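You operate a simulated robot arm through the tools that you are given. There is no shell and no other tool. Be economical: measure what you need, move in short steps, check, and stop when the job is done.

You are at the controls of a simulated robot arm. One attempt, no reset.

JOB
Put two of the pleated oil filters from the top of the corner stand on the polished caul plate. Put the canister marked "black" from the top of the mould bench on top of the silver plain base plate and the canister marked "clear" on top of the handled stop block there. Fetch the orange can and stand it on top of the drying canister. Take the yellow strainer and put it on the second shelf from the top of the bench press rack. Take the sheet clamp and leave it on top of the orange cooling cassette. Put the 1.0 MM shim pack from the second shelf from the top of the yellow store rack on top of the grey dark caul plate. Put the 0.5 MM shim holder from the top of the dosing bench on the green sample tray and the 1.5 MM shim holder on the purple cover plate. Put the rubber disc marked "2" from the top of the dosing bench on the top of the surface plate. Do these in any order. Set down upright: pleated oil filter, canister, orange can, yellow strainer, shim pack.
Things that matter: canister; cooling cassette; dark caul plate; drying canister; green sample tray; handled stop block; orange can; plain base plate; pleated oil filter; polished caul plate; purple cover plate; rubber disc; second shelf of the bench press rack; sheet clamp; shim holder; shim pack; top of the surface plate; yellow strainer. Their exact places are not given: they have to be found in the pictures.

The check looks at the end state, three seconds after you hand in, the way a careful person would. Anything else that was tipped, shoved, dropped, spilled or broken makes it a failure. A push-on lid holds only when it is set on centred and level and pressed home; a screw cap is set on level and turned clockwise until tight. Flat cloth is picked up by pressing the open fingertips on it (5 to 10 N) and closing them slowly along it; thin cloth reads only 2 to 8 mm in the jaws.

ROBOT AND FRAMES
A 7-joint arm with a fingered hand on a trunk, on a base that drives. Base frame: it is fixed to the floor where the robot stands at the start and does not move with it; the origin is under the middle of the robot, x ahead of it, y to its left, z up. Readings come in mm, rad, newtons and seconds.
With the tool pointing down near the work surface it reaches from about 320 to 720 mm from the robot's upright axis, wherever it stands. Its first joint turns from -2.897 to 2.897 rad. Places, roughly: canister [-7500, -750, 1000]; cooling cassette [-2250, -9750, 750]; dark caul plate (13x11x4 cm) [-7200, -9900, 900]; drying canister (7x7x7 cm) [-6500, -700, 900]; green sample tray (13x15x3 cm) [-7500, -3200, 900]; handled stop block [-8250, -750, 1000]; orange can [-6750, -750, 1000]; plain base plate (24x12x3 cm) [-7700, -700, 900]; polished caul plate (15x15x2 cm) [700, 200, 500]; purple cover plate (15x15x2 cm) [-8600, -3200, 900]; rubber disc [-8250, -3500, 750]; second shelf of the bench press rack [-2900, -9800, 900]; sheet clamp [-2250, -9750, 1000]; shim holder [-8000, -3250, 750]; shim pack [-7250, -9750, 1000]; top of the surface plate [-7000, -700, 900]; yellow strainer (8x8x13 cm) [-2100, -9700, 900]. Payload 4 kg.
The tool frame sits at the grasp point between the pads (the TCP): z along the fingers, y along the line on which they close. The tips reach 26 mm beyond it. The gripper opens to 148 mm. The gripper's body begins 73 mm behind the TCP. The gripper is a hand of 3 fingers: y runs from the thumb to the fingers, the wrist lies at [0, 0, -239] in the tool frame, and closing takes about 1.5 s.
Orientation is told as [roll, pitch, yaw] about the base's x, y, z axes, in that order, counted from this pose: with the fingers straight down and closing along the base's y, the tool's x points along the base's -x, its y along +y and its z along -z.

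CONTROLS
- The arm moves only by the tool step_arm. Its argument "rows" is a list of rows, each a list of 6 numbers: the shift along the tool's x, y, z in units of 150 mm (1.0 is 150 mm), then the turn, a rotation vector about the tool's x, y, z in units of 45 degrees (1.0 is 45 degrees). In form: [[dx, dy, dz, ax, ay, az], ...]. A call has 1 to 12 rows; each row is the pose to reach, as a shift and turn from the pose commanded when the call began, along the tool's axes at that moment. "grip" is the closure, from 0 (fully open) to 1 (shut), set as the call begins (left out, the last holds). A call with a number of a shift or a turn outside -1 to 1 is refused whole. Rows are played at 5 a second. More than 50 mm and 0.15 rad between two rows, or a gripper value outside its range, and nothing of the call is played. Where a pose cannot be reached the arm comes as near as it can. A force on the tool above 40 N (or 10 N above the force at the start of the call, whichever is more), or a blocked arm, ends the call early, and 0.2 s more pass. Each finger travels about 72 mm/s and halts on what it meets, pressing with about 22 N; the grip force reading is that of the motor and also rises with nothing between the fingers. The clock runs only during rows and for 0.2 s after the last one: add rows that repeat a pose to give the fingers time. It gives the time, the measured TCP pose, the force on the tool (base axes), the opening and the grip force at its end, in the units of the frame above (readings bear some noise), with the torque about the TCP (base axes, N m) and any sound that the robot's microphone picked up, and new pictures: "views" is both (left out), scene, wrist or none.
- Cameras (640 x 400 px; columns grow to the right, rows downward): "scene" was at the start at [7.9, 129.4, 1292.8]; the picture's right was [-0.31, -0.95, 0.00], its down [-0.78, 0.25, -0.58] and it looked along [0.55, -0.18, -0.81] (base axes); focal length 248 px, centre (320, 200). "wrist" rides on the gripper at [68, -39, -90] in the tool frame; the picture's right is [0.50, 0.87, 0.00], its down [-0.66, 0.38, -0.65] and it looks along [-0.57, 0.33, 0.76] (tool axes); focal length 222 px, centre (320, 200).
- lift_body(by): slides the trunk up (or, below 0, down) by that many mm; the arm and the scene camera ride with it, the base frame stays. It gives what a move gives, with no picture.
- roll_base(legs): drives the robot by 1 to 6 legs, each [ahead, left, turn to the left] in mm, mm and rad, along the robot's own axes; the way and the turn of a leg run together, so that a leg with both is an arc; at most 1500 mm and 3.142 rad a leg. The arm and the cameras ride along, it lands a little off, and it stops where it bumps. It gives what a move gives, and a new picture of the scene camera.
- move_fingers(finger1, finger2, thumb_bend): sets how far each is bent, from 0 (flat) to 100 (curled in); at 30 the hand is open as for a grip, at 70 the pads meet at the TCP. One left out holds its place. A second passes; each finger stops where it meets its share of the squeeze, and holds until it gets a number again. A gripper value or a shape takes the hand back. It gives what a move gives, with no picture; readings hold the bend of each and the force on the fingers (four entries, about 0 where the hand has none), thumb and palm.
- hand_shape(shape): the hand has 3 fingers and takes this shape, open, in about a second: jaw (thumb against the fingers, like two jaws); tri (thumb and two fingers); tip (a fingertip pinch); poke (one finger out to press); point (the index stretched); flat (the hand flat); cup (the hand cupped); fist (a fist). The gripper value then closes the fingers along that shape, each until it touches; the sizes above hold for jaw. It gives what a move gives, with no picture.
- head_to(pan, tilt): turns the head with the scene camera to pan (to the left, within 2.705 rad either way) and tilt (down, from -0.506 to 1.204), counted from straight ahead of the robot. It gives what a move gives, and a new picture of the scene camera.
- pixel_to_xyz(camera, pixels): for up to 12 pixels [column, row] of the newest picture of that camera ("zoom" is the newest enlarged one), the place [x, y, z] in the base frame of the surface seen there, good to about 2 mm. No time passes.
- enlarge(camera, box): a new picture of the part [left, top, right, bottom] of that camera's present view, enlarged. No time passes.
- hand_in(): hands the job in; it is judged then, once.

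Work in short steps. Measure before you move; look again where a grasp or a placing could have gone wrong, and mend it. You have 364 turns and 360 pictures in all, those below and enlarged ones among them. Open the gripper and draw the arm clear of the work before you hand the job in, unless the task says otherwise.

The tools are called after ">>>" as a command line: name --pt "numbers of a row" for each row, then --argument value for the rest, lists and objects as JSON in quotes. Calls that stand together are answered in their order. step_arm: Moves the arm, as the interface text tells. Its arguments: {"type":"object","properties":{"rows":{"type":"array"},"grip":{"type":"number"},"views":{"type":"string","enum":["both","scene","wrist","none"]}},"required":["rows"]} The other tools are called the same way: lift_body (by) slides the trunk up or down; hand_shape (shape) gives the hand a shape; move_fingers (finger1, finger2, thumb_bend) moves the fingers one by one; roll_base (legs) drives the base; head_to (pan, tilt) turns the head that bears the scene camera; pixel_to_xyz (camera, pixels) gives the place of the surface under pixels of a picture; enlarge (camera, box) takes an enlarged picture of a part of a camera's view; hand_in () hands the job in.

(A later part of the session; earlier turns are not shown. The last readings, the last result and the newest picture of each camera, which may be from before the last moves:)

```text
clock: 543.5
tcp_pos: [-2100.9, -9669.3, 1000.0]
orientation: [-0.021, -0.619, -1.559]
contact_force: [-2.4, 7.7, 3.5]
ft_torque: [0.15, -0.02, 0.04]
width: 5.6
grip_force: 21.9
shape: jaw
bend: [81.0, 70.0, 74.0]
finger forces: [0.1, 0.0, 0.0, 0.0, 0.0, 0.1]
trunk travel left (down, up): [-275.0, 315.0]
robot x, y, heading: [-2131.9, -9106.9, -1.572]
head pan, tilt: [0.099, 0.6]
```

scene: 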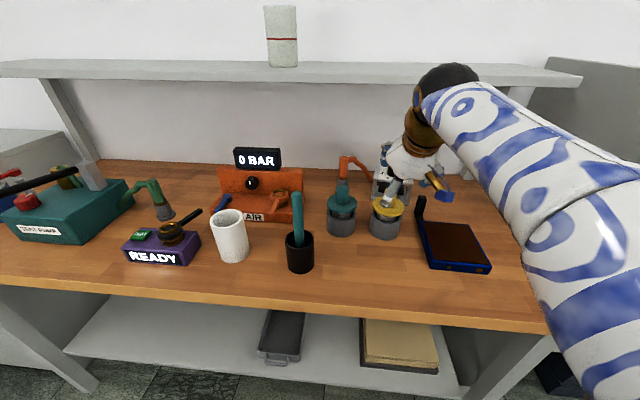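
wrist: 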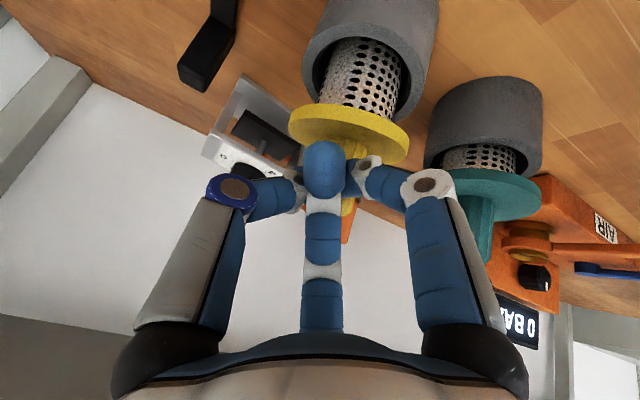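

The fingers closed past the handle, and the strainer leans. Open and look.

>>> step_arm --pt "0 0 0 0 0 0" --pt "0 0 0 0 0 0" --pt "0 0 0 0 0 0" --pt "0 0 0 0 0 0" --pt "0 0 -0.2 0 0 0" --pt "0 0 -0.45 0 0 0" --grip 0.3 --views "both"

>>> enlarge --camera "scene" --box '[310, 145, 420, 245]'

```text
clock: 544.9
tcp_pos: [-2098.6, -9630.0, 1052.5]
orientation: [-0.018, -0.62, -1.558]
contact_force: [0.2, 0.0, -0.2]
ft_torque: [-0.01, -0.02, 0.01]
width: 103.7
grip_force: 0.1
shape: jaw
bend: [28.0, 28.0, 74.0]
finger forces: [0.0, 0.0, 0.0, 0.0, 0.0, 0.0]
trunk travel left (down, up): [-275.0, 315.0]
robot x, y, heading: [-2133.6, -9106.3, -1.574]
head pan, tilt: [0.099, 0.6]
```

scene: 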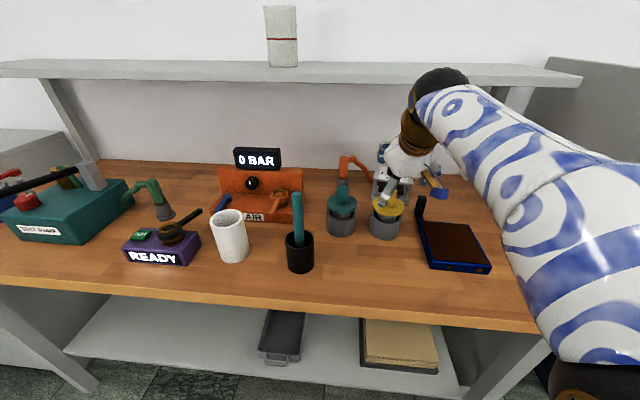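
wrist: 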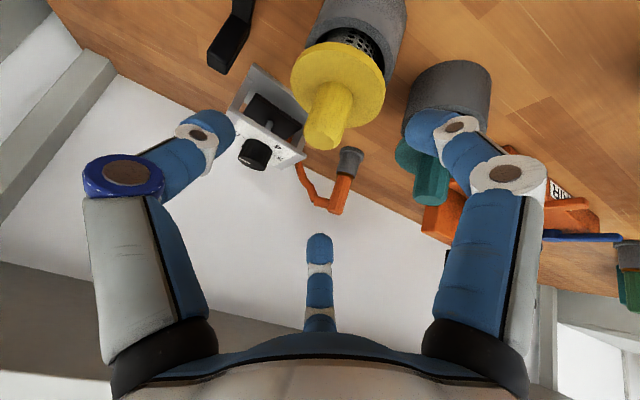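

```text
4.00 times, centred on (365, 195) of scene
```

zoom: 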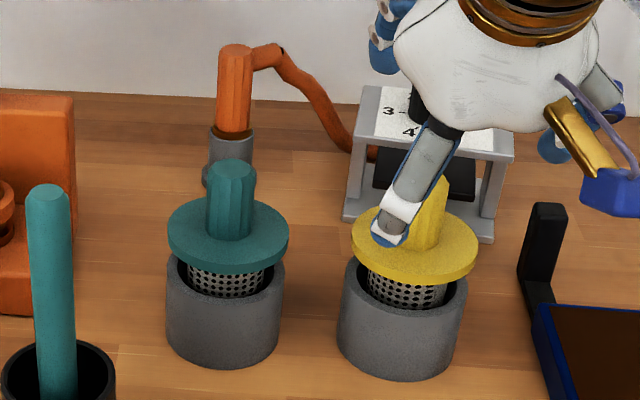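

The strainer is standing straight in its cup again. I'll roll the hand by 90° (thumb to the back, two fingers at the sides) so no finger meets the flange.

>>> step_arm --pt "0 0 -0.2 0 0 -0.1" --pt "0 0 -0.4 0 0 -0.28" --pt "0 0 -0.4 0 0 -0.46" --pt "0 0 -0.4 0 0 -0.64" --pt "0 0 -0.4 0 0 -0.82" --pt "0 0 -0.4 0 0 -1" --grip 0.48 --views "none"

>>> step_arm --pt "0 0 0 0 0 -0.18" --pt "0 0 0 0 0 -0.36" --pt "0 0 0 0 0 -0.54" --pt "0 0 0 0 0 -0.72" --pt "0 0 0 0 0 -0.9" --pt "0 0 0 0 0 -1" --views "both"

>>> enlarge --camera "scene" --box '[330, 145, 430, 245]'

```text
clock: 546.3
tcp_pos: [-2097.1, -9596.3, 1103.0]
orientation: [-0.478, -0.409, -0.675]
contact_force: [0.0, 0.5, -0.8]
ft_torque: [0.02, -0.01, 0.01]
width: 77.4
grip_force: 0.1
shape: jaw
bend: [35.0, 35.0, 70.0]
finger forces: [0.0, 0.0, 0.0, 0.0, 0.0, 0.1]
trunk travel left (down, up): [-275.0, 315.0]
robot x, y, heading: [-2137.6, -9103.8, -1.568]
head pan, tilt: [0.099, 0.6]
```

```text
clock: 547.7
tcp_pos: [-2097.4, -9596.8, 1103.4]
orientation: [-0.618, 0.016, 0.003]
contact_force: [0.7, -0.3, 0.3]
ft_torque: [-0.01, 0.03, -0.01]
width: 77.4
grip_force: 0.0
shape: jaw
bend: [35.0, 35.0, 70.0]
finger forces: [0.1, 0.0, 0.1, 0.0, 0.1, 0.1]
trunk travel left (down, up): [-275.0, 315.0]
robot x, y, heading: [-2137.0, -9104.6, -1.568]
head pan, tilt: [0.099, 0.6]
```

scene: 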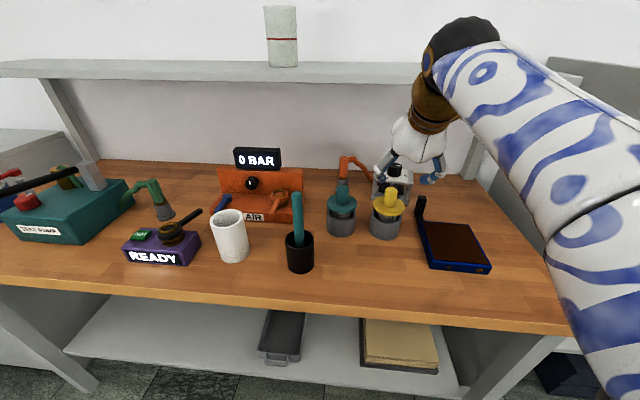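
wrist: 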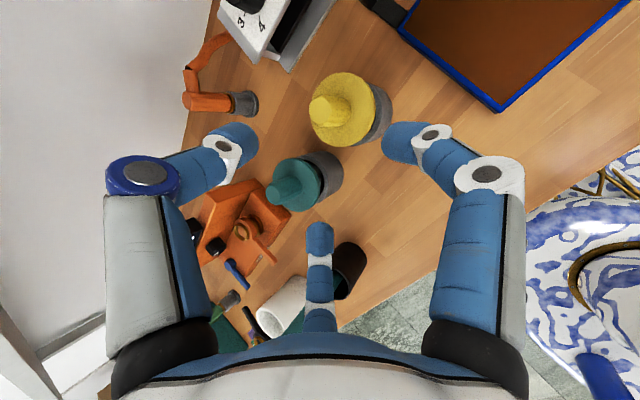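

```text
4.00 times, centred on (380, 195) of scene
```

zoom: 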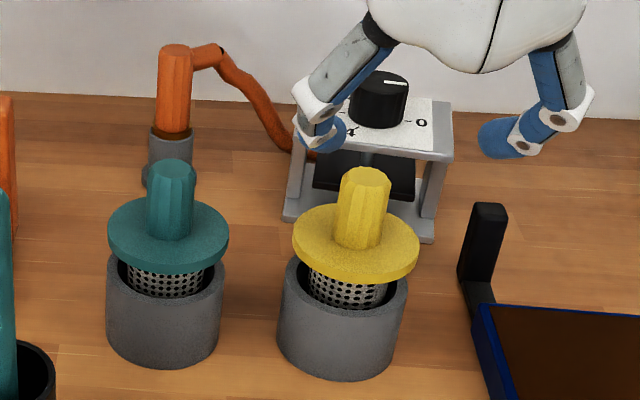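

>>> pixel_to_xyz --camera "zoom" --pixels '[[365, 175], [345, 180], [388, 182], [298, 235], [415, 240], [357, 278], [357, 200]]'

>>> pixel_to_xyz --camera "wrist" --pixels '[[322, 110], [312, 105], [330, 118], [342, 95], [372, 105]]'

```text
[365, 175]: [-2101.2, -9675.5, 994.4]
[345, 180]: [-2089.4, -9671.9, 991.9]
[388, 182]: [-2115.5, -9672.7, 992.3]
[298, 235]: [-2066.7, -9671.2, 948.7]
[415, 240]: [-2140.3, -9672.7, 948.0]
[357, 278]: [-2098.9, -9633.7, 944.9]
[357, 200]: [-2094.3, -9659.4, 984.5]
```

```text
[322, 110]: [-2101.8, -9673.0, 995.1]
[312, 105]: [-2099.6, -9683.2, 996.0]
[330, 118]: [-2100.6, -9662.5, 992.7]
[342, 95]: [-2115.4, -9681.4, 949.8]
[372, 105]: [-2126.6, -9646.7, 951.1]
```

Handle centre (-2102,-9673). Advance along the axis, then close.

>>> step_arm --pt "0.01 0.02 0.25 0 0 0" --pt "0.02 0.04 0.5 0 0 0" --pt "0.031 0.057 0.75 0 0 0" --pt "0.031 0.057 0.9 0 0 0" --pt "0.031 0.057 0.935 0 0 0" --views "wrist"

>>> step_arm --pt "0 0 0 0 0 0" --pt "0 0 0 0 0 0" --pt "0 0 0 0 0 0" --pt "0 0 0 0 0 0" --pt "0 0 0 0 0 0" --grip 1 --views "wrist"

```text
clock: 548.9
tcp_pos: [-2105.0, -9670.1, 983.9]
orientation: [-0.62, 0.016, 0.0]
contact_force: [-0.2, -0.7, 0.8]
ft_torque: [0.04, -0.05, 0.05]
width: 76.8
grip_force: 0.1
shape: jaw
bend: [36.0, 35.0, 70.0]
finger forces: [0.8, 1.1, 0.0, 0.1, 0.0, 0.0]
out of reach, approached as far as the arm can: row 4
trunk travel left (down, up): [-275.0, 315.0]
robot x, y, heading: [-2135.2, -9101.7, -1.571]
head pan, tilt: [0.099, 0.6]
```

wrist: 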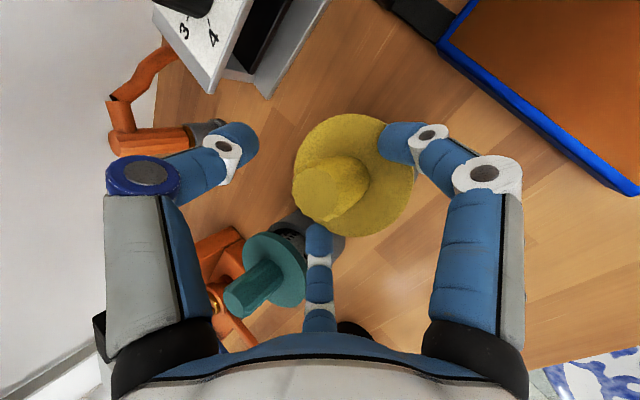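

```text
clock: 550.1
tcp_pos: [-2104.4, -9669.3, 984.0]
orientation: [-0.619, 0.017, 0.0]
contact_force: [2.1, 2.5, 4.8]
ft_torque: [0.23, -0.17, 0.09]
width: 33.4
grip_force: 22.0
shape: jaw
bend: [75.0, 36.0, 72.0]
finger forces: [18.7, 18.8, 0.1, 0.0, 18.6, 0.1]
trunk travel left (down, up): [-275.0, 315.0]
robot x, y, heading: [-2133.3, -9107.9, -1.569]
head pan, tilt: [0.099, 0.6]
```

wrist: 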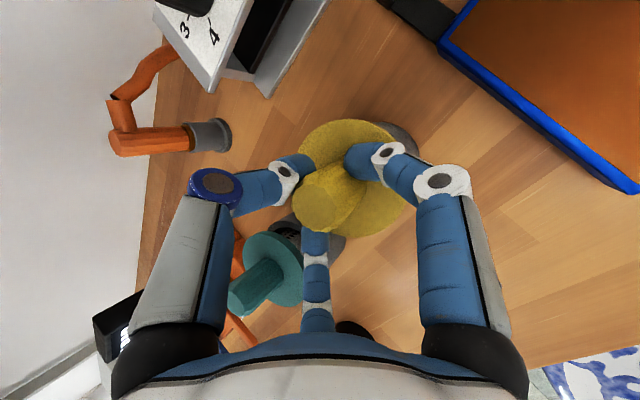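

Finger B again sits against the flange edge. Open slightly, go up 6 mm, and close again.

>>> step_arm --pt "0 0 0 0 0 0" --pt "0 0 0 0 0 0" --pt "0 0 0 0 0 0" --pt "0 -0.02 -0.035 0 0 0" --pt "0 -0.03 -0.045 0 0 0" --grip 0.5 --views "none"

>>> step_arm --pt "0 0 0 0 0 0" --pt "0 0 0 0 0 0" --pt "0 0 0 0 0 0" --pt "0 0 0 0 0 0" --pt "0 0 0 0 0 0" --grip 1 --views "wrist"

```text
clock: 551.3
tcp_pos: [-2104.4, -9669.5, 991.9]
orientation: [-0.617, 0.017, 0.0]
contact_force: [0.2, 0.2, -0.5]
ft_torque: [0.0, -0.01, 0.01]
width: 73.7
grip_force: 0.2
shape: jaw
bend: [36.0, 36.0, 70.0]
finger forces: [0.1, 0.0, 0.1, 0.0, 0.0, 0.0]
trunk travel left (down, up): [-275.0, 315.0]
robot x, y, heading: [-2130.0, -9104.6, -1.568]
head pan, tilt: [0.099, 0.6]
```

```text
clock: 552.5
tcp_pos: [-2104.2, -9669.7, 991.7]
orientation: [-0.619, 0.016, 0.003]
contact_force: [1.1, 1.6, -0.4]
ft_torque: [0.18, -0.05, 0.01]
width: 23.7
grip_force: 21.9
shape: jaw
bend: [75.0, 76.0, 71.0]
finger forces: [18.1, 17.9, 0.1, 0.0, 15.7, 0.0]
trunk travel left (down, up): [-275.0, 315.0]
robot x, y, heading: [-2135.9, -9105.5, -1.572]
head pan, tilt: [0.099, 0.6]
```

wrist: 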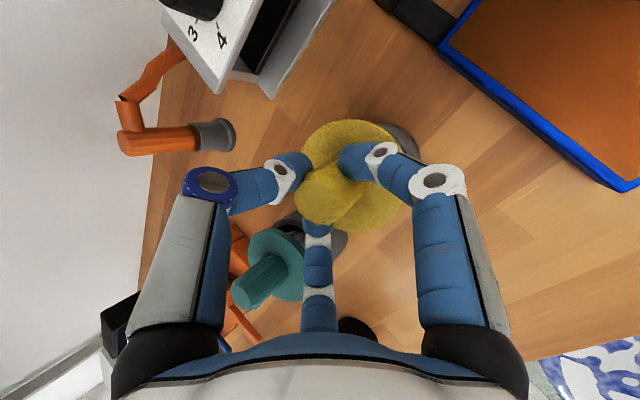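

All three fingers hold the handle now. Lift straight up 75 mm slowly.

>>> step_arm --pt "0 -0.03 -0.045 0 0 0" --pt "0 -0.08 -0.115 0 0 0" --pt "0 -0.15 -0.21 0 0 0" --pt "0 -0.22 -0.31 0 0 0" --pt "0 -0.29 -0.41 0 0 0" --views "both"

>>> enlarge --camera "scene" --box '[330, 125, 440, 245]'

```text
clock: 553.7
tcp_pos: [-2102.6, -9671.9, 1067.6]
orientation: [-0.618, 0.015, -0.002]
contact_force: [0.9, 0.4, -1.6]
ft_torque: [0.01, -0.01, 0.02]
width: 23.3
grip_force: 22.4
shape: jaw
bend: [75.0, 76.0, 72.0]
finger forces: [19.5, 16.8, 0.0, 0.1, 14.9, 0.1]
trunk travel left (down, up): [-275.0, 315.0]
robot x, y, heading: [-2138.4, -9107.3, -1.569]
head pan, tilt: [0.099, 0.6]
```

scene: 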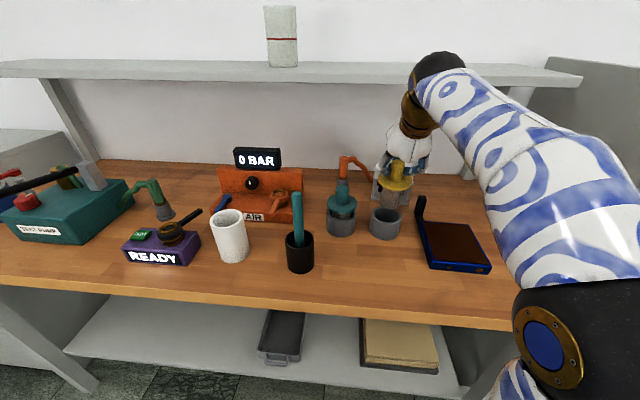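
wrist: 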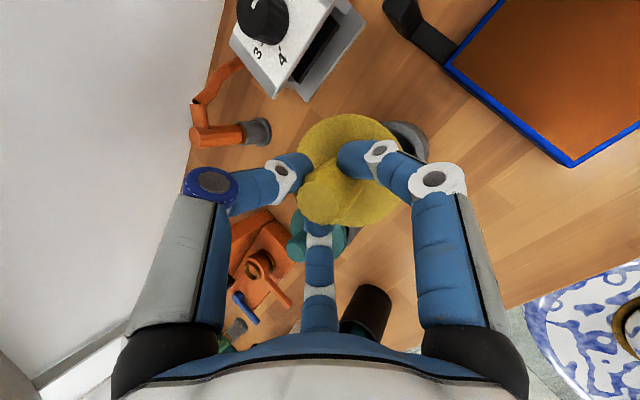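

```text
3.33 times, centred on (385, 185) of scene
```

zoom: 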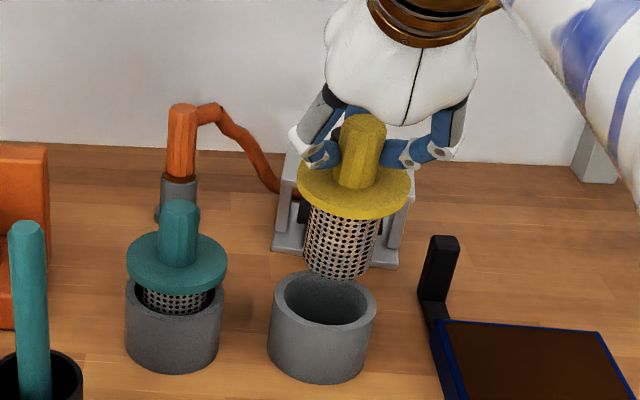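

The strainer is out and hangs nearly upright. Measure its bottom and flange level.

>>> pixel_to_xyz --camera "zoom" --pixels '[[340, 272], [310, 258], [370, 262], [303, 185], [405, 185], [352, 212], [360, 122]]'

>>> step_arm --pt "0 0.08 -0.13 0 0 0" --pt "0 0.2 -0.27 0 0 0" --pt "0 0.35 -0.4 0 0 0" --pt "0 0.55 -0.53 0 0 0" --pt "0 0.75 -0.67 0 0 0" --views "none"

```text
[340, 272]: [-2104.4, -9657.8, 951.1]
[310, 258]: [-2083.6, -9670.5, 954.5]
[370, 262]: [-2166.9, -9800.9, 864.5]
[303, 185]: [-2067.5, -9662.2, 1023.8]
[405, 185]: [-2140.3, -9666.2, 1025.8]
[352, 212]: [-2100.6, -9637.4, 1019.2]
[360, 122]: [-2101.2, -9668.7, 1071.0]
```

```text
clock: 554.9
tcp_pos: [-2103.2, -9520.7, 1085.1]
orientation: [-0.616, 0.015, 0.003]
contact_force: [0.4, -0.1, -1.4]
ft_torque: [0.03, 0.0, 0.01]
width: 22.9
grip_force: 21.7
shape: jaw
bend: [75.0, 76.0, 72.0]
finger forces: [19.9, 16.5, 0.0, 0.0, 14.9, 0.0]
out of reach, approached as far as the arm can: row 1, 2
trunk travel left (down, up): [-275.0, 315.0]
robot x, y, heading: [-2137.2, -9102.2, -1.57]
head pan, tilt: [0.099, 0.6]
```

Back off 200 mm, then slide right to the grey rack and look.

>>> roll_base --legs '[[-200, 0, 0], [0, -740, 0]]'

>>> head_to --pan 0.0 --tilt 0.5

>>> pixel_to_xyz --camera "scene" --pixels '[[300, 200], [320, 230], [280, 160], [350, 180], [250, 220], [300, 100], [320, 120], [260, 250]]'

```text
clock: 560.0
tcp_pos: [-2834.8, -9317.9, 1085.0]
orientation: [-0.619, 0.015, -0.004]
contact_force: [0.0, -0.1, -2.4]
ft_torque: [0.01, 0.02, 0.03]
width: 23.0
grip_force: 22.1
shape: jaw
bend: [75.0, 76.0, 72.0]
finger forces: [19.9, 16.4, 0.0, 0.0, 14.7, 0.0]
trunk travel left (down, up): [-275.0, 315.0]
robot x, y, heading: [-2864.2, -8902.2, -1.577]
head pan, tilt: [0.099, 0.6]
```

scene: 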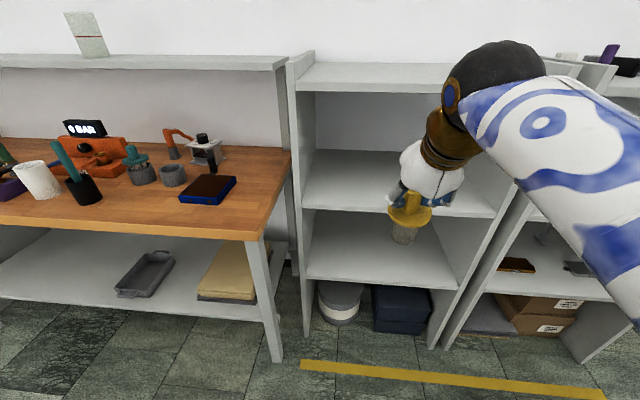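

```text
clock: 560.7
tcp_pos: [-2834.5, -9319.3, 1083.8]
orientation: [-0.618, 0.017, -0.003]
contact_force: [0.0, 0.4, -0.8]
ft_torque: [-0.01, -0.03, 0.0]
width: 22.9
grip_force: 22.3
shape: jaw
bend: [75.0, 76.0, 72.0]
finger forces: [19.8, 16.5, 0.1, 0.0, 14.8, 0.1]
trunk travel left (down, up): [-275.0, 315.0]
robot x, y, heading: [-2865.9, -8901.2, -1.572]
head pan, tilt: [0.0, 0.499]
```

scene: 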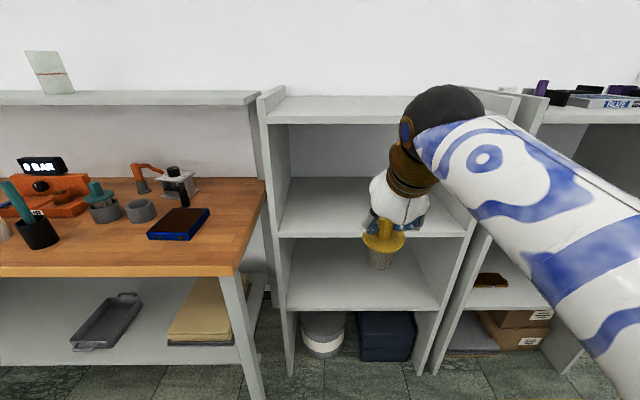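

```text
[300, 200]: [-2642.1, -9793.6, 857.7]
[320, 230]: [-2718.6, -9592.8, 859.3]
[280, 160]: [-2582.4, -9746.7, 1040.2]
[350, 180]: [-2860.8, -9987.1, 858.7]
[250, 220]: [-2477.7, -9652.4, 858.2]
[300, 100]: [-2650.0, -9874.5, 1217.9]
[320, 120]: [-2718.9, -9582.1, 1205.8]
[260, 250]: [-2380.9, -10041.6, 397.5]
```

This rack's second shelf is empty at z 859. Lower the strainer to shelf height and drive forward 190 mm.

>>> step_arm --pt "0 0.12 0.17 0 0 0" --pt "0 0.24 0.34 0 0 0" --pt "0 0.363 0.5 0 0 0" --views "none"

>>> roll_base --legs '[[190, 0, 0]]'

>>> enlarge --camera "scene" --box '[330, 150, 450, 270]'

```text
clock: 561.5
tcp_pos: [-2835.6, -9317.0, 990.7]
orientation: [-0.617, 0.015, -0.003]
contact_force: [0.0, 0.4, -1.1]
ft_torque: [0.01, -0.02, -0.03]
width: 22.4
grip_force: 21.7
shape: jaw
bend: [75.0, 76.0, 72.0]
finger forces: [19.2, 16.5, 0.0, 0.1, 15.0, 0.0]
trunk travel left (down, up): [-275.0, 315.0]
robot x, y, heading: [-2864.9, -8901.4, -1.581]
head pan, tilt: [0.0, 0.499]
```

```text
clock: 563.0
tcp_pos: [-2838.2, -9507.1, 990.7]
orientation: [-0.618, 0.016, -0.005]
contact_force: [-0.2, -0.1, -0.9]
ft_torque: [0.03, -0.01, -0.01]
width: 22.7
grip_force: 22.1
shape: jaw
bend: [75.0, 76.0, 72.0]
finger forces: [19.1, 16.5, 0.1, 0.0, 14.9, 0.0]
trunk travel left (down, up): [-275.0, 315.0]
robot x, y, heading: [-2861.1, -9092.8, -1.576]
head pan, tilt: [0.0, 0.499]
```

scene: 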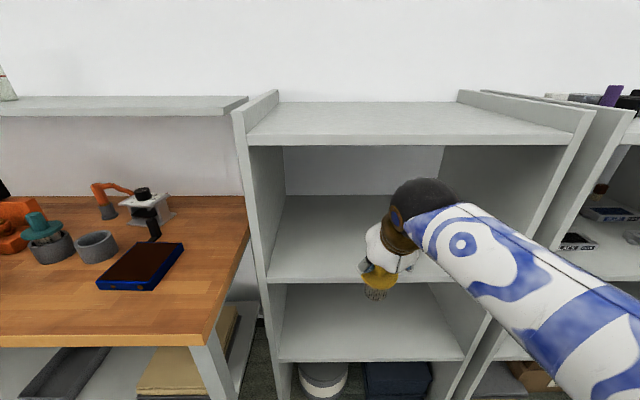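

```text
3.33 times, centred on (390, 210) of scene
```

zoom: 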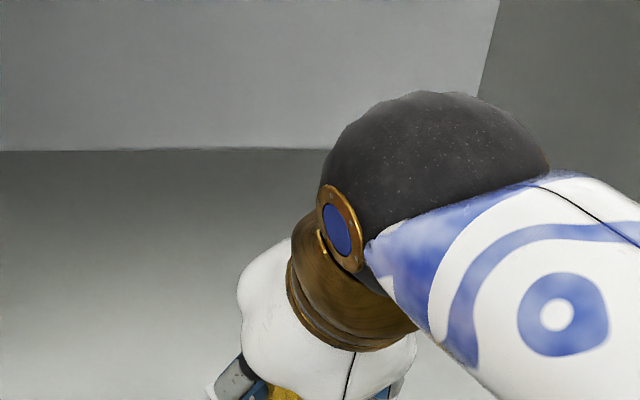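

Bottom is ~12 mm above shelf height. Move in 155 mm.

>>> step_arm --pt "0 -0.17 0.12 0 0 0" --pt "0 -0.34 0.24 0 0 0" --pt "0 -0.51 0.36 0 0 0" --pt "0 -0.68 0.48 0 0 0" --pt "0 -0.842 0.596 0 0 0" --views "both"

```text
clock: 564.2
tcp_pos: [-2838.7, -9650.3, 992.2]
orientation: [-0.62, 0.023, -0.007]
contact_force: [0.6, 0.7, -0.8]
ft_torque: [0.02, -0.03, 0.01]
width: 22.4
grip_force: 21.8
shape: jaw
bend: [75.0, 76.0, 72.0]
finger forces: [19.1, 16.2, 0.1, 0.1, 14.7, 0.1]
out of reach, approached as far as the arm can: row 5
trunk travel left (down, up): [-275.0, 315.0]
robot x, y, heading: [-2866.4, -9093.2, -1.577]
head pan, tilt: [0.0, 0.499]
```

scene: 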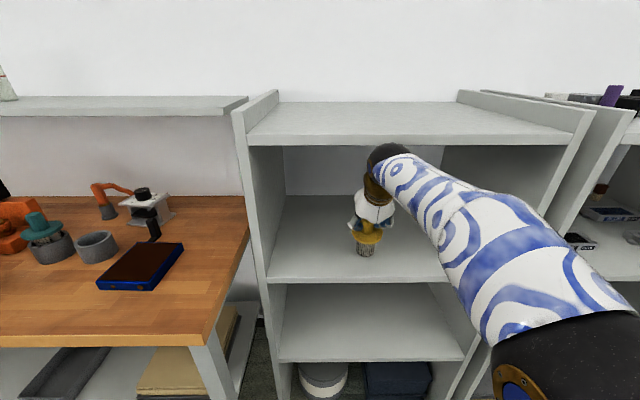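
wrist: 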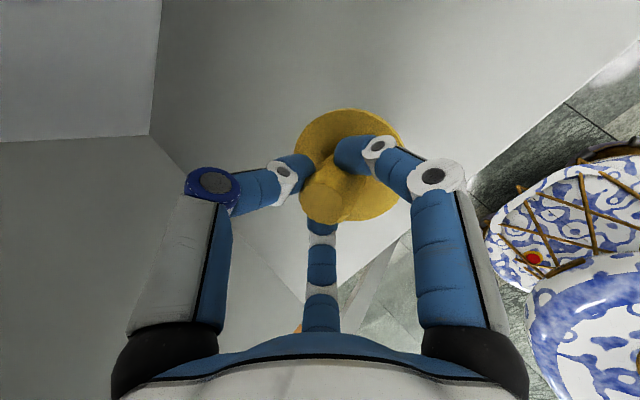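

Now 68 mm inside the shelf edge. Lower until contact.

>>> step_arm --pt "0 0.02 0.028 0 0 0" --pt "0 0.035 0.05 0 0 0" --pt "0 0.042 0.06 0 0 0" --pt "0 0.05 0.071 0 0 0" --views "none"

>>> enlarge --camera "scene" --box '[320, 190, 420, 270]'

```text
clock: 565.2
tcp_pos: [-2837.8, -9650.3, 981.7]
orientation: [-0.623, 0.016, -0.008]
contact_force: [0.3, -2.1, 22.8]
ft_torque: [-0.22, 0.02, 0.01]
width: 24.7
grip_force: 22.0
shape: jaw
bend: [76.0, 77.0, 72.0]
finger forces: [21.1, 18.6, 0.1, 0.0, 20.7, 0.0]
trunk travel left (down, up): [-275.0, 315.0]
robot x, y, heading: [-2862.0, -9092.3, -1.576]
head pan, tilt: [0.0, 0.499]
```

```text
5.00 times, centred on (370, 230) of scene
```

zoom: 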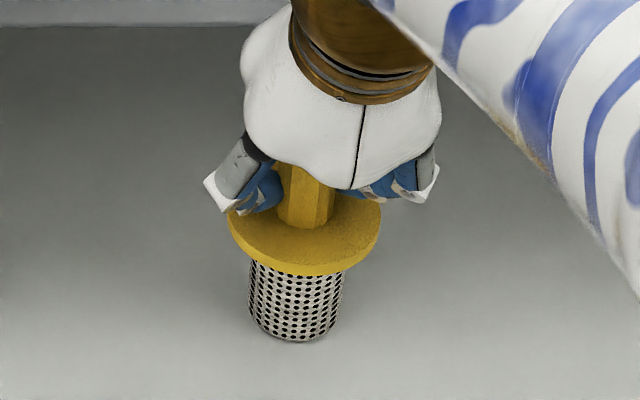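

Standing straight. Ease off, open, withdraw along the tool axis.

>>> step_arm --pt "0 -0.005 -0.008 0 0 0" --pt "0 -0.005 -0.008 0 0 0" --pt "0 -0.005 -0.008 0 0 0" --views "none"

>>> step_arm --pt "0 0 0 0 0 0" --pt "0 0 0 0 0 0" --pt "0 0 0 0 0 0" --pt "0 0 0 0 0 0" --pt "0 0 -0.1 0 0 0" --pt "0 0 -0.3 0 0 0" --pt "0 0 -0.5 0 0 0" --pt "0 0 -0.75 0 0 0" --grip 0.45 --views "none"

>>> roll_base --legs '[[-200, 0, 0]]'

>>> enlarge --camera "scene" --box '[280, 150, 400, 260]'

```text
clock: 566.0
tcp_pos: [-2838.2, -9650.5, 981.4]
orientation: [-0.621, 0.018, -0.006]
contact_force: [0.5, -1.4, 20.5]
ft_torque: [-0.21, 0.01, -0.03]
width: 24.5
grip_force: 22.1
shape: jaw
bend: [76.0, 77.0, 72.0]
finger forces: [21.0, 18.7, 0.1, 0.0, 20.2, 0.0]
trunk travel left (down, up): [-275.0, 315.0]
robot x, y, heading: [-2869.2, -9092.4, -1.578]
head pan, tilt: [0.0, 0.499]
```

```text
clock: 567.9
tcp_pos: [-2837.1, -9586.5, 1071.7]
orientation: [-0.618, 0.014, -0.006]
contact_force: [-0.6, 0.5, -0.3]
ft_torque: [-0.01, -0.02, 0.02]
width: 81.0
grip_force: 0.0
shape: jaw
bend: [34.0, 34.0, 70.0]
finger forces: [0.1, 0.1, 0.0, 0.1, 0.0, 0.0]
trunk travel left (down, up): [-275.0, 315.0]
robot x, y, heading: [-2866.0, -9098.1, -1.579]
head pan, tilt: [0.0, 0.499]
```

```text
clock: 569.5
tcp_pos: [-2837.1, -9385.5, 1070.1]
orientation: [-0.618, 0.015, -0.009]
contact_force: [0.1, -0.4, 0.0]
ft_torque: [0.03, -0.03, -0.01]
width: 81.1
grip_force: 0.1
shape: jaw
bend: [34.0, 34.0, 70.0]
finger forces: [0.0, 0.1, 0.1, 0.1, 0.0, 0.0]
trunk travel left (down, up): [-275.0, 315.0]
robot x, y, heading: [-2862.8, -8889.1, -1.578]
head pan, tilt: [0.0, 0.499]
```

scene: 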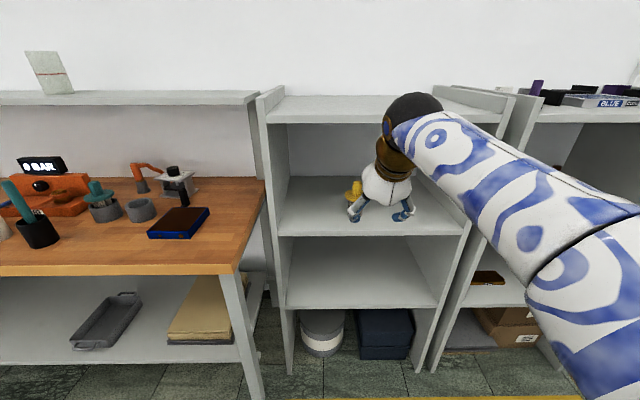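

```text
3.64 times, centred on (340, 205) of scene
```

zoom: 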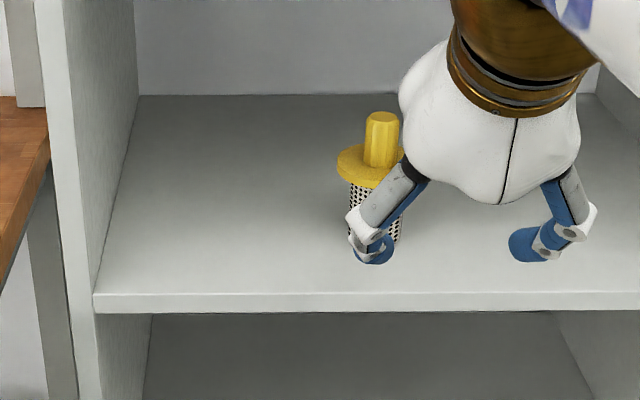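

Strainer stands upright on the shelf. Now the sheet clamp: raise the trunk (more reach at that height) and drive in front of it.

>>> lift_body --by 280

>>> roll_base --legs '[[0, 0, 0.008], [0, 690, 0], [285, 0, 0]]'

>>> head_to --pan 0.0 --tilt 0.75

```text
clock: 572.3
tcp_pos: [-2837.9, -9384.6, 1351.2]
orientation: [-0.618, 0.016, -0.008]
contact_force: [0.4, -0.8, -0.6]
ft_torque: [0.04, -0.02, -0.02]
width: 81.1
grip_force: 0.1
shape: jaw
bend: [34.0, 34.0, 70.0]
finger forces: [0.0, 0.0, 0.0, 0.0, 0.0, 0.0]
trunk travel left (down, up): [-555.0, 35.0]
robot x, y, heading: [-2863.6, -8892.0, -1.58]
head pan, tilt: [0.0, 0.499]
```

```text
clock: 578.0
tcp_pos: [-2132.8, -9667.8, 1351.2]
orientation: [-0.616, 0.016, 0.011]
contact_force: [-0.1, -0.4, -0.7]
ft_torque: [0.01, -0.01, -0.01]
width: 81.5
grip_force: 0.0
shape: jaw
bend: [34.0, 34.0, 70.0]
finger forces: [0.0, 0.0, 0.0, 0.0, 0.0, 0.1]
trunk travel left (down, up): [-555.0, 35.0]
robot x, y, heading: [-2166.1, -9176.1, -1.562]
head pan, tilt: [0.0, 0.499]
```

scene: 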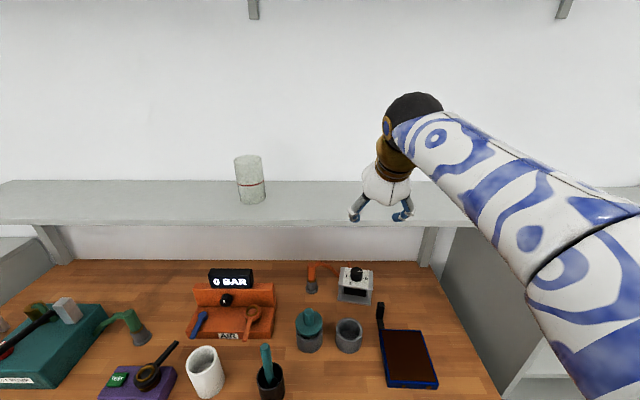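

```text
clock: 578.8
tcp_pos: [-2132.0, -9666.6, 1351.6]
orientation: [-0.619, 0.017, 0.011]
contact_force: [0.6, 0.2, -0.1]
ft_torque: [0.0, -0.03, 0.0]
width: 81.1
grip_force: 0.1
shape: jaw
bend: [34.0, 34.0, 70.0]
finger forces: [0.0, 0.0, 0.1, 0.0, 0.1, 0.0]
trunk travel left (down, up): [-555.0, 35.0]
robot x, y, heading: [-2166.7, -9177.6, -1.561]
head pan, tilt: [0.0, 0.75]
```

scene: 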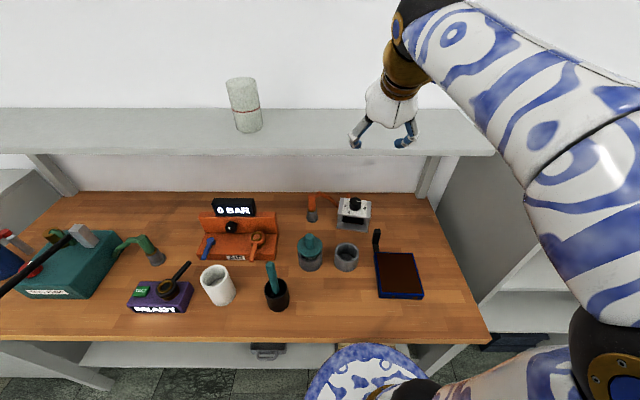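

>>> enlarge --camera "scene" --box '[290, 180, 390, 240]'

>>> pixel_to_xyz --camera "zoom" --pixels '[[418, 130], [382, 140], [455, 142], [418, 165], [310, 120], [520, 140], [300, 195], [500, 225], [500, 320], [160, 120], [270, 115], [230, 90]]'

```text
6.40 times, centred on (340, 210) of scene
```

zoom: 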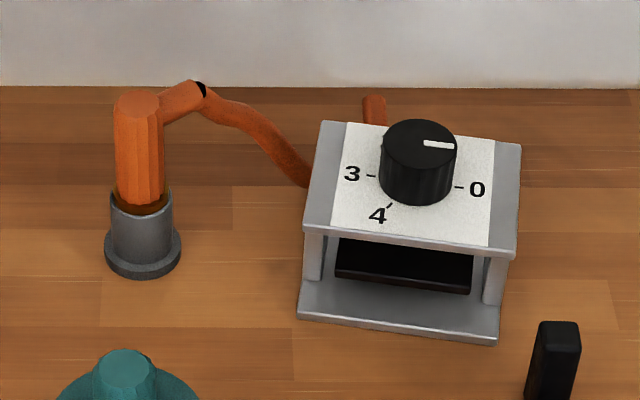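

```text
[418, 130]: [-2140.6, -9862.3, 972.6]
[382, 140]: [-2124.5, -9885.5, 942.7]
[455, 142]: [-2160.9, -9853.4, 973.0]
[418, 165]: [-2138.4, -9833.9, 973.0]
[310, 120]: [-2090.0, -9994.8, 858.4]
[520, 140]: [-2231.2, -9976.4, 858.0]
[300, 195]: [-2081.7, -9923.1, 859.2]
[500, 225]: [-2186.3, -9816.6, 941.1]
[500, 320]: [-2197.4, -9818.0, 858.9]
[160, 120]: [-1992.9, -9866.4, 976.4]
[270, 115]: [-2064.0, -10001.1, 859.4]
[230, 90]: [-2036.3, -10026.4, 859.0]
```

Knob centre ≈(-2140,-9848), top z 973, r≈20. To get under the upper shelf (front y -9770, z 1218+), I back off 90 mm, lower the hand, and come back.

>>> roll_base --legs '[[-90, 0, -0.008]]'

>>> step_arm --pt "0 0.17 0.24 0 0 0" --pt "0 0.34 0.48 0 0 0" --pt "0 0.5 0.7 0 0 0" --grip 0.52 --views "none"

>>> step_arm --pt "0 0.17 0.24 0 0 0" --pt "0 0.34 0.48 0 0 0" --pt "0 0.48 0.67 0 0 0" --views "none"

>>> roll_base --legs '[[100, 0, 0]]'

```text
clock: 579.9
tcp_pos: [-2135.7, -9576.1, 1352.0]
orientation: [-0.619, 0.016, 0.004]
contact_force: [-0.1, 0.5, 0.9]
ft_torque: [-0.03, 0.0, -0.02]
width: 80.9
grip_force: 0.1
shape: jaw
bend: [34.0, 34.0, 70.0]
finger forces: [0.0, 0.0, 0.0, 0.0, 0.1, 0.1]
trunk travel left (down, up): [-555.0, 35.0]
robot x, y, heading: [-2168.5, -9083.2, -1.568]
head pan, tilt: [0.0, 0.75]
```

scene: 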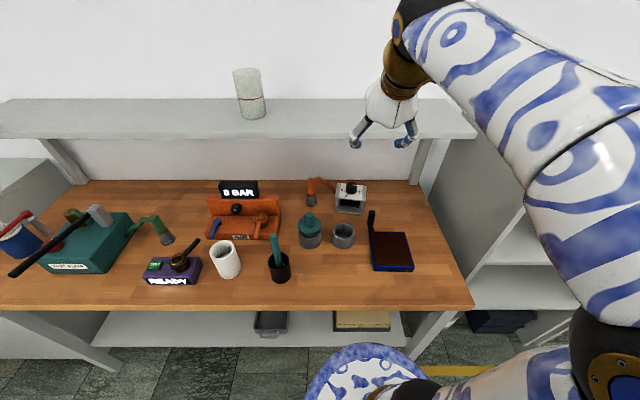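

```text
clock: 580.6
tcp_pos: [-2138.7, -9573.0, 1222.1]
orientation: [-0.619, 0.016, 0.004]
contact_force: [-0.2, -0.9, -0.5]
ft_torque: [-0.03, 0.02, 0.0]
width: 71.2
grip_force: 0.0
shape: jaw
bend: [37.0, 37.0, 70.0]
finger forces: [0.0, 0.1, 0.0, 0.0, 0.1, 0.0]
trunk travel left (down, up): [-555.0, 35.0]
robot x, y, heading: [-2170.8, -9085.4, -1.567]
head pan, tilt: [0.0, 0.75]
```

```text
clock: 581.5
tcp_pos: [-2142.1, -9575.4, 1101.1]
orientation: [-0.618, 0.016, 0.002]
contact_force: [0.4, 1.1, -0.2]
ft_torque: [0.0, -0.01, 0.01]
width: 71.5
grip_force: 0.0
shape: jaw
bend: [37.0, 37.0, 70.0]
finger forces: [0.0, 0.1, 0.1, 0.0, 0.0, 0.0]
trunk travel left (down, up): [-555.0, 35.0]
robot x, y, heading: [-2169.9, -9086.5, -1.57]
head pan, tilt: [0.0, 0.75]
```

```text
clock: 582.6
tcp_pos: [-2140.9, -9678.1, 1101.1]
orientation: [-0.617, 0.016, 0.006]
contact_force: [0.4, -1.1, 0.5]
ft_torque: [0.01, 0.01, -0.01]
width: 71.5
grip_force: 0.2
shape: jaw
bend: [37.0, 37.0, 70.0]
finger forces: [0.0, 0.0, 0.0, 0.1, 0.0, 0.1]
trunk travel left (down, up): [-555.0, 35.0]
robot x, y, heading: [-2165.8, -9183.8, -1.566]
head pan, tilt: [0.0, 0.75]
```

scene: 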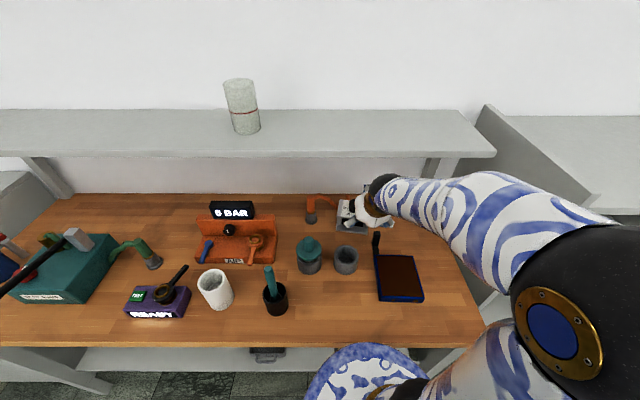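

Move in under the shelf to the pre-grasp point.

>>> step_arm --pt "0 -0.11 0.14 0 0 0" --pt "0 -0.22 0.27 0 0 0" --pt "0 -0.33 0.41 0 0 0" --pt "0 -0.426 0.54 0 0 0" --views "both"

>>> pixel_to_xyz --camera "wrist" --pixels '[[320, 110], [325, 120], [310, 110], [335, 115], [320, 100]]'

```text
clock: 583.6
tcp_pos: [-2141.1, -9777.0, 1073.0]
orientation: [-0.616, 0.015, 0.005]
contact_force: [-0.2, 0.4, 0.4]
ft_torque: [0.03, 0.0, 0.0]
width: 71.5
grip_force: 0.1
shape: jaw
bend: [37.0, 37.0, 70.0]
finger forces: [0.0, 0.0, 0.0, 0.0, 0.0, 0.0]
trunk travel left (down, up): [-555.0, 35.0]
robot x, y, heading: [-2165.6, -9189.3, -1.567]
head pan, tilt: [0.0, 0.75]
```

scene: 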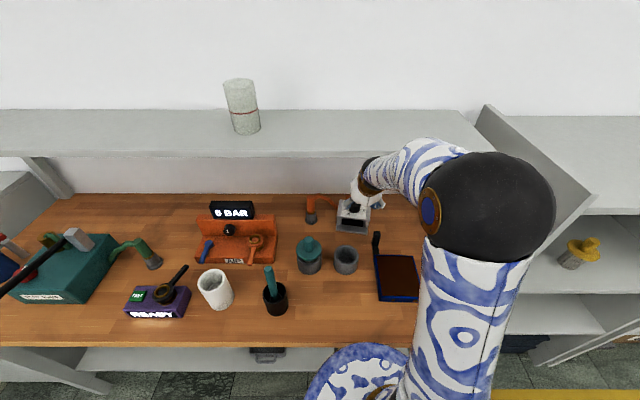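
wrist: 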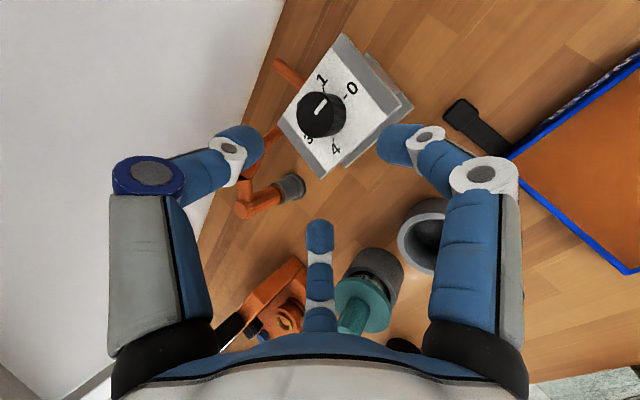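

```text
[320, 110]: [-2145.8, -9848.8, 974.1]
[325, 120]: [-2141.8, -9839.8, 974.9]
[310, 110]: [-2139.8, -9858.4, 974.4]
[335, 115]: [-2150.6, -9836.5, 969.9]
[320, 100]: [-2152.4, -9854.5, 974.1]
```

Aligned with the knob. Advance 121 mm along the axis and grip.

>>> step_arm --pt "0 0 0.25 0 0 0" --pt "0 0 0.5 0 0 0" --pt "0 0 0.7 0 0 0" --pt "0 0 0.805 0 0 0" --views "wrist"

>>> step_arm --pt "0 0 0 0 0 0" --pt "0 0 0 0 0 0" --pt "0 0 0 0 0 0" --pt "0 0 0 0 0 0" --pt "0 0 0 0 0 0" --grip 1 --views "wrist"

```text
clock: 584.6
tcp_pos: [-2143.6, -9845.5, 976.4]
orientation: [-0.624, 0.015, 0.005]
contact_force: [0.4, 3.2, 13.9]
ft_torque: [0.15, 0.02, 0.01]
width: 69.4
grip_force: 0.0
shape: jaw
bend: [78.0, 78.0, 70.0]
finger forces: [6.1, 7.4, 0.0, 0.0, 0.1, 0.0]
trunk travel left (down, up): [-555.0, 35.0]
robot x, y, heading: [-2168.7, -9184.8, -1.564]
head pan, tilt: [0.0, 0.75]
```

wrist: 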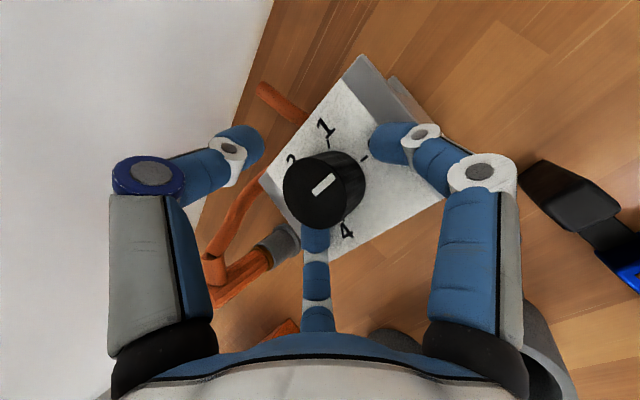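

```text
clock: 585.8
tcp_pos: [-2142.6, -9847.5, 973.9]
orientation: [-0.62, 0.017, 0.004]
contact_force: [1.5, -5.3, 8.7]
ft_torque: [0.03, -0.16, -0.04]
width: 38.5
grip_force: 22.5
shape: jaw
bend: [79.0, 79.0, 70.0]
finger forces: [15.3, 18.7, 0.1, 0.0, 22.2, 0.0]
trunk travel left (down, up): [-555.0, 35.0]
robot x, y, heading: [-2170.0, -9186.7, -1.565]
head pan, tilt: [0.0, 0.75]
```

wrist: 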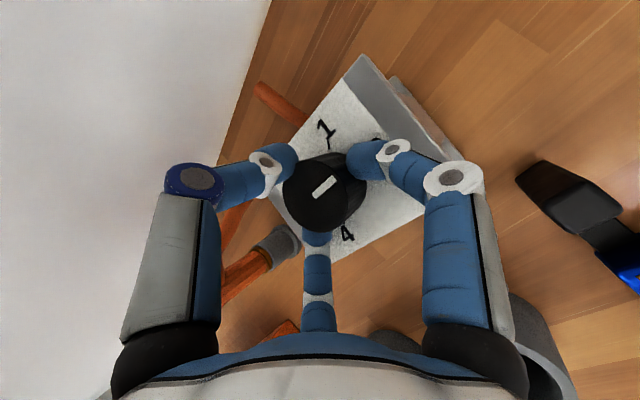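

Knob gripped (38.5 mm). Lift 50 mm slowly.

>>> step_arm --pt "0 -0.015 -0.022 0 0 0" --pt "0 -0.05 -0.07 0 0 0" --pt "0 -0.1 -0.14 0 0 0" --pt "0 -0.15 -0.21 0 0 0" --pt "0 -0.2 -0.285 0 0 0" --views "both"

>>> enlarge --camera "scene" --box '[290, 170, 430, 260]'

```text
clock: 587.0
tcp_pos: [-2140.6, -9844.3, 1025.4]
orientation: [-0.618, 0.017, 0.005]
contact_force: [0.0, -0.2, -3.4]
ft_torque: [0.0, -0.04, -0.03]
width: 36.2
grip_force: 22.0
shape: jaw
bend: [78.0, 78.0, 71.0]
finger forces: [17.7, 16.7, 0.0, 0.0, 17.2, 0.0]
trunk travel left (down, up): [-555.0, 35.0]
robot x, y, heading: [-2168.8, -9182.5, -1.568]
head pan, tilt: [0.0, 0.75]
```

scene: 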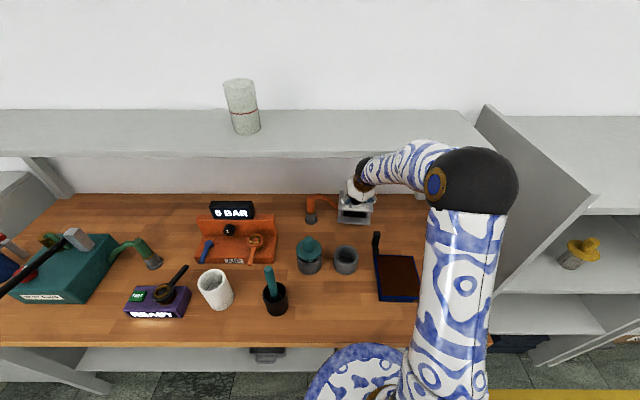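
wrist: 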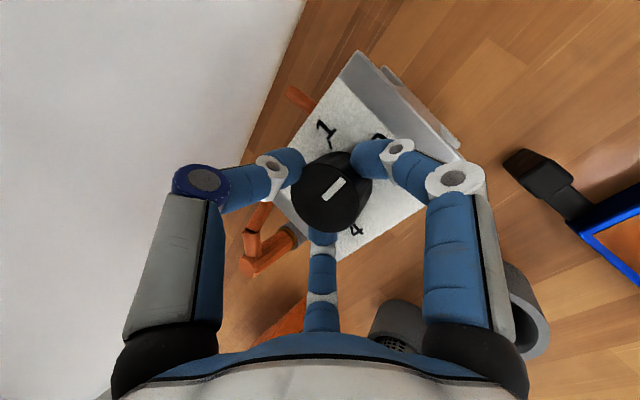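

```text
4.44 times, centred on (360, 215) of scene
```

zoom: 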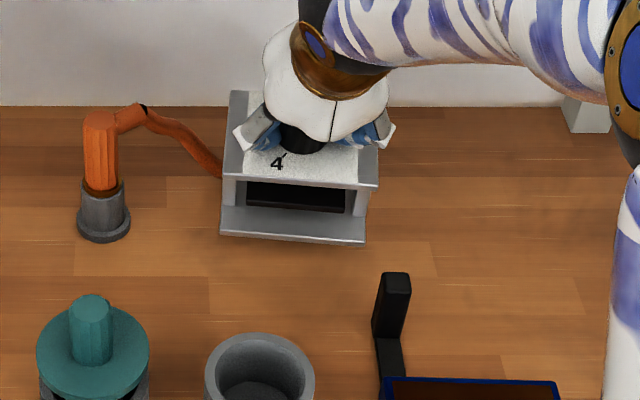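

>>> pixel_to_xyz --camera "zoom" --pixels '[[225, 232], [360, 242], [290, 237], [230, 175], [375, 185], [395, 278], [385, 330], [260, 340]]'

>>> step_arm --pt "-0.02 0.1 -0.07 0 0 0" --pt "-0.04 0.22 -0.15 0 0 0" --pt "-0.04 0.14 -0.26 0 0 0" --pt "-0.04 0.05 -0.4 0 0 0" --pt "-0.04 -0.02 -0.5 0 0 0" --views "wrist"

```text
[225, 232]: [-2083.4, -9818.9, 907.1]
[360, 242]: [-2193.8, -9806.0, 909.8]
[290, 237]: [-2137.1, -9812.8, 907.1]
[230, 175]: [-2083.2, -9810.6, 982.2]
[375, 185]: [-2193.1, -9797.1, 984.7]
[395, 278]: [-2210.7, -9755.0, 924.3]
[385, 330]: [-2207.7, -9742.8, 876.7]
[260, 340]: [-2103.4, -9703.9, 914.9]
```

```text
clock: 588.2
tcp_pos: [-2134.3, -9804.3, 1087.8]
orientation: [-0.615, 0.017, 0.005]
contact_force: [-0.8, -0.3, -4.3]
ft_torque: [0.02, -0.01, 0.0]
width: 35.9
grip_force: 22.2
shape: jaw
bend: [78.0, 78.0, 71.0]
finger forces: [17.6, 16.8, 0.0, 0.0, 17.1, 0.1]
trunk travel left (down, up): [-555.0, 35.0]
robot x, y, heading: [-2169.9, -9184.1, -1.566]
head pan, tilt: [0.0, 0.75]
```

wrist: 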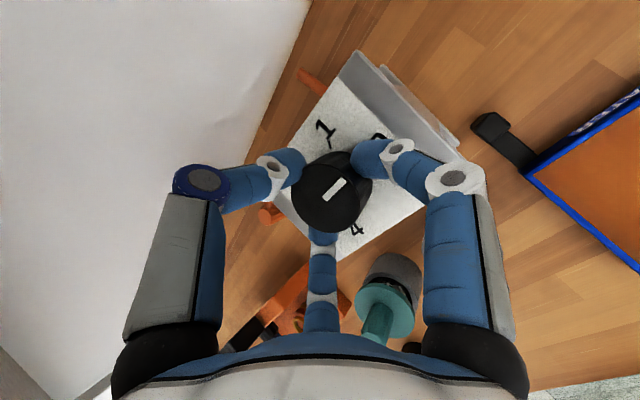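

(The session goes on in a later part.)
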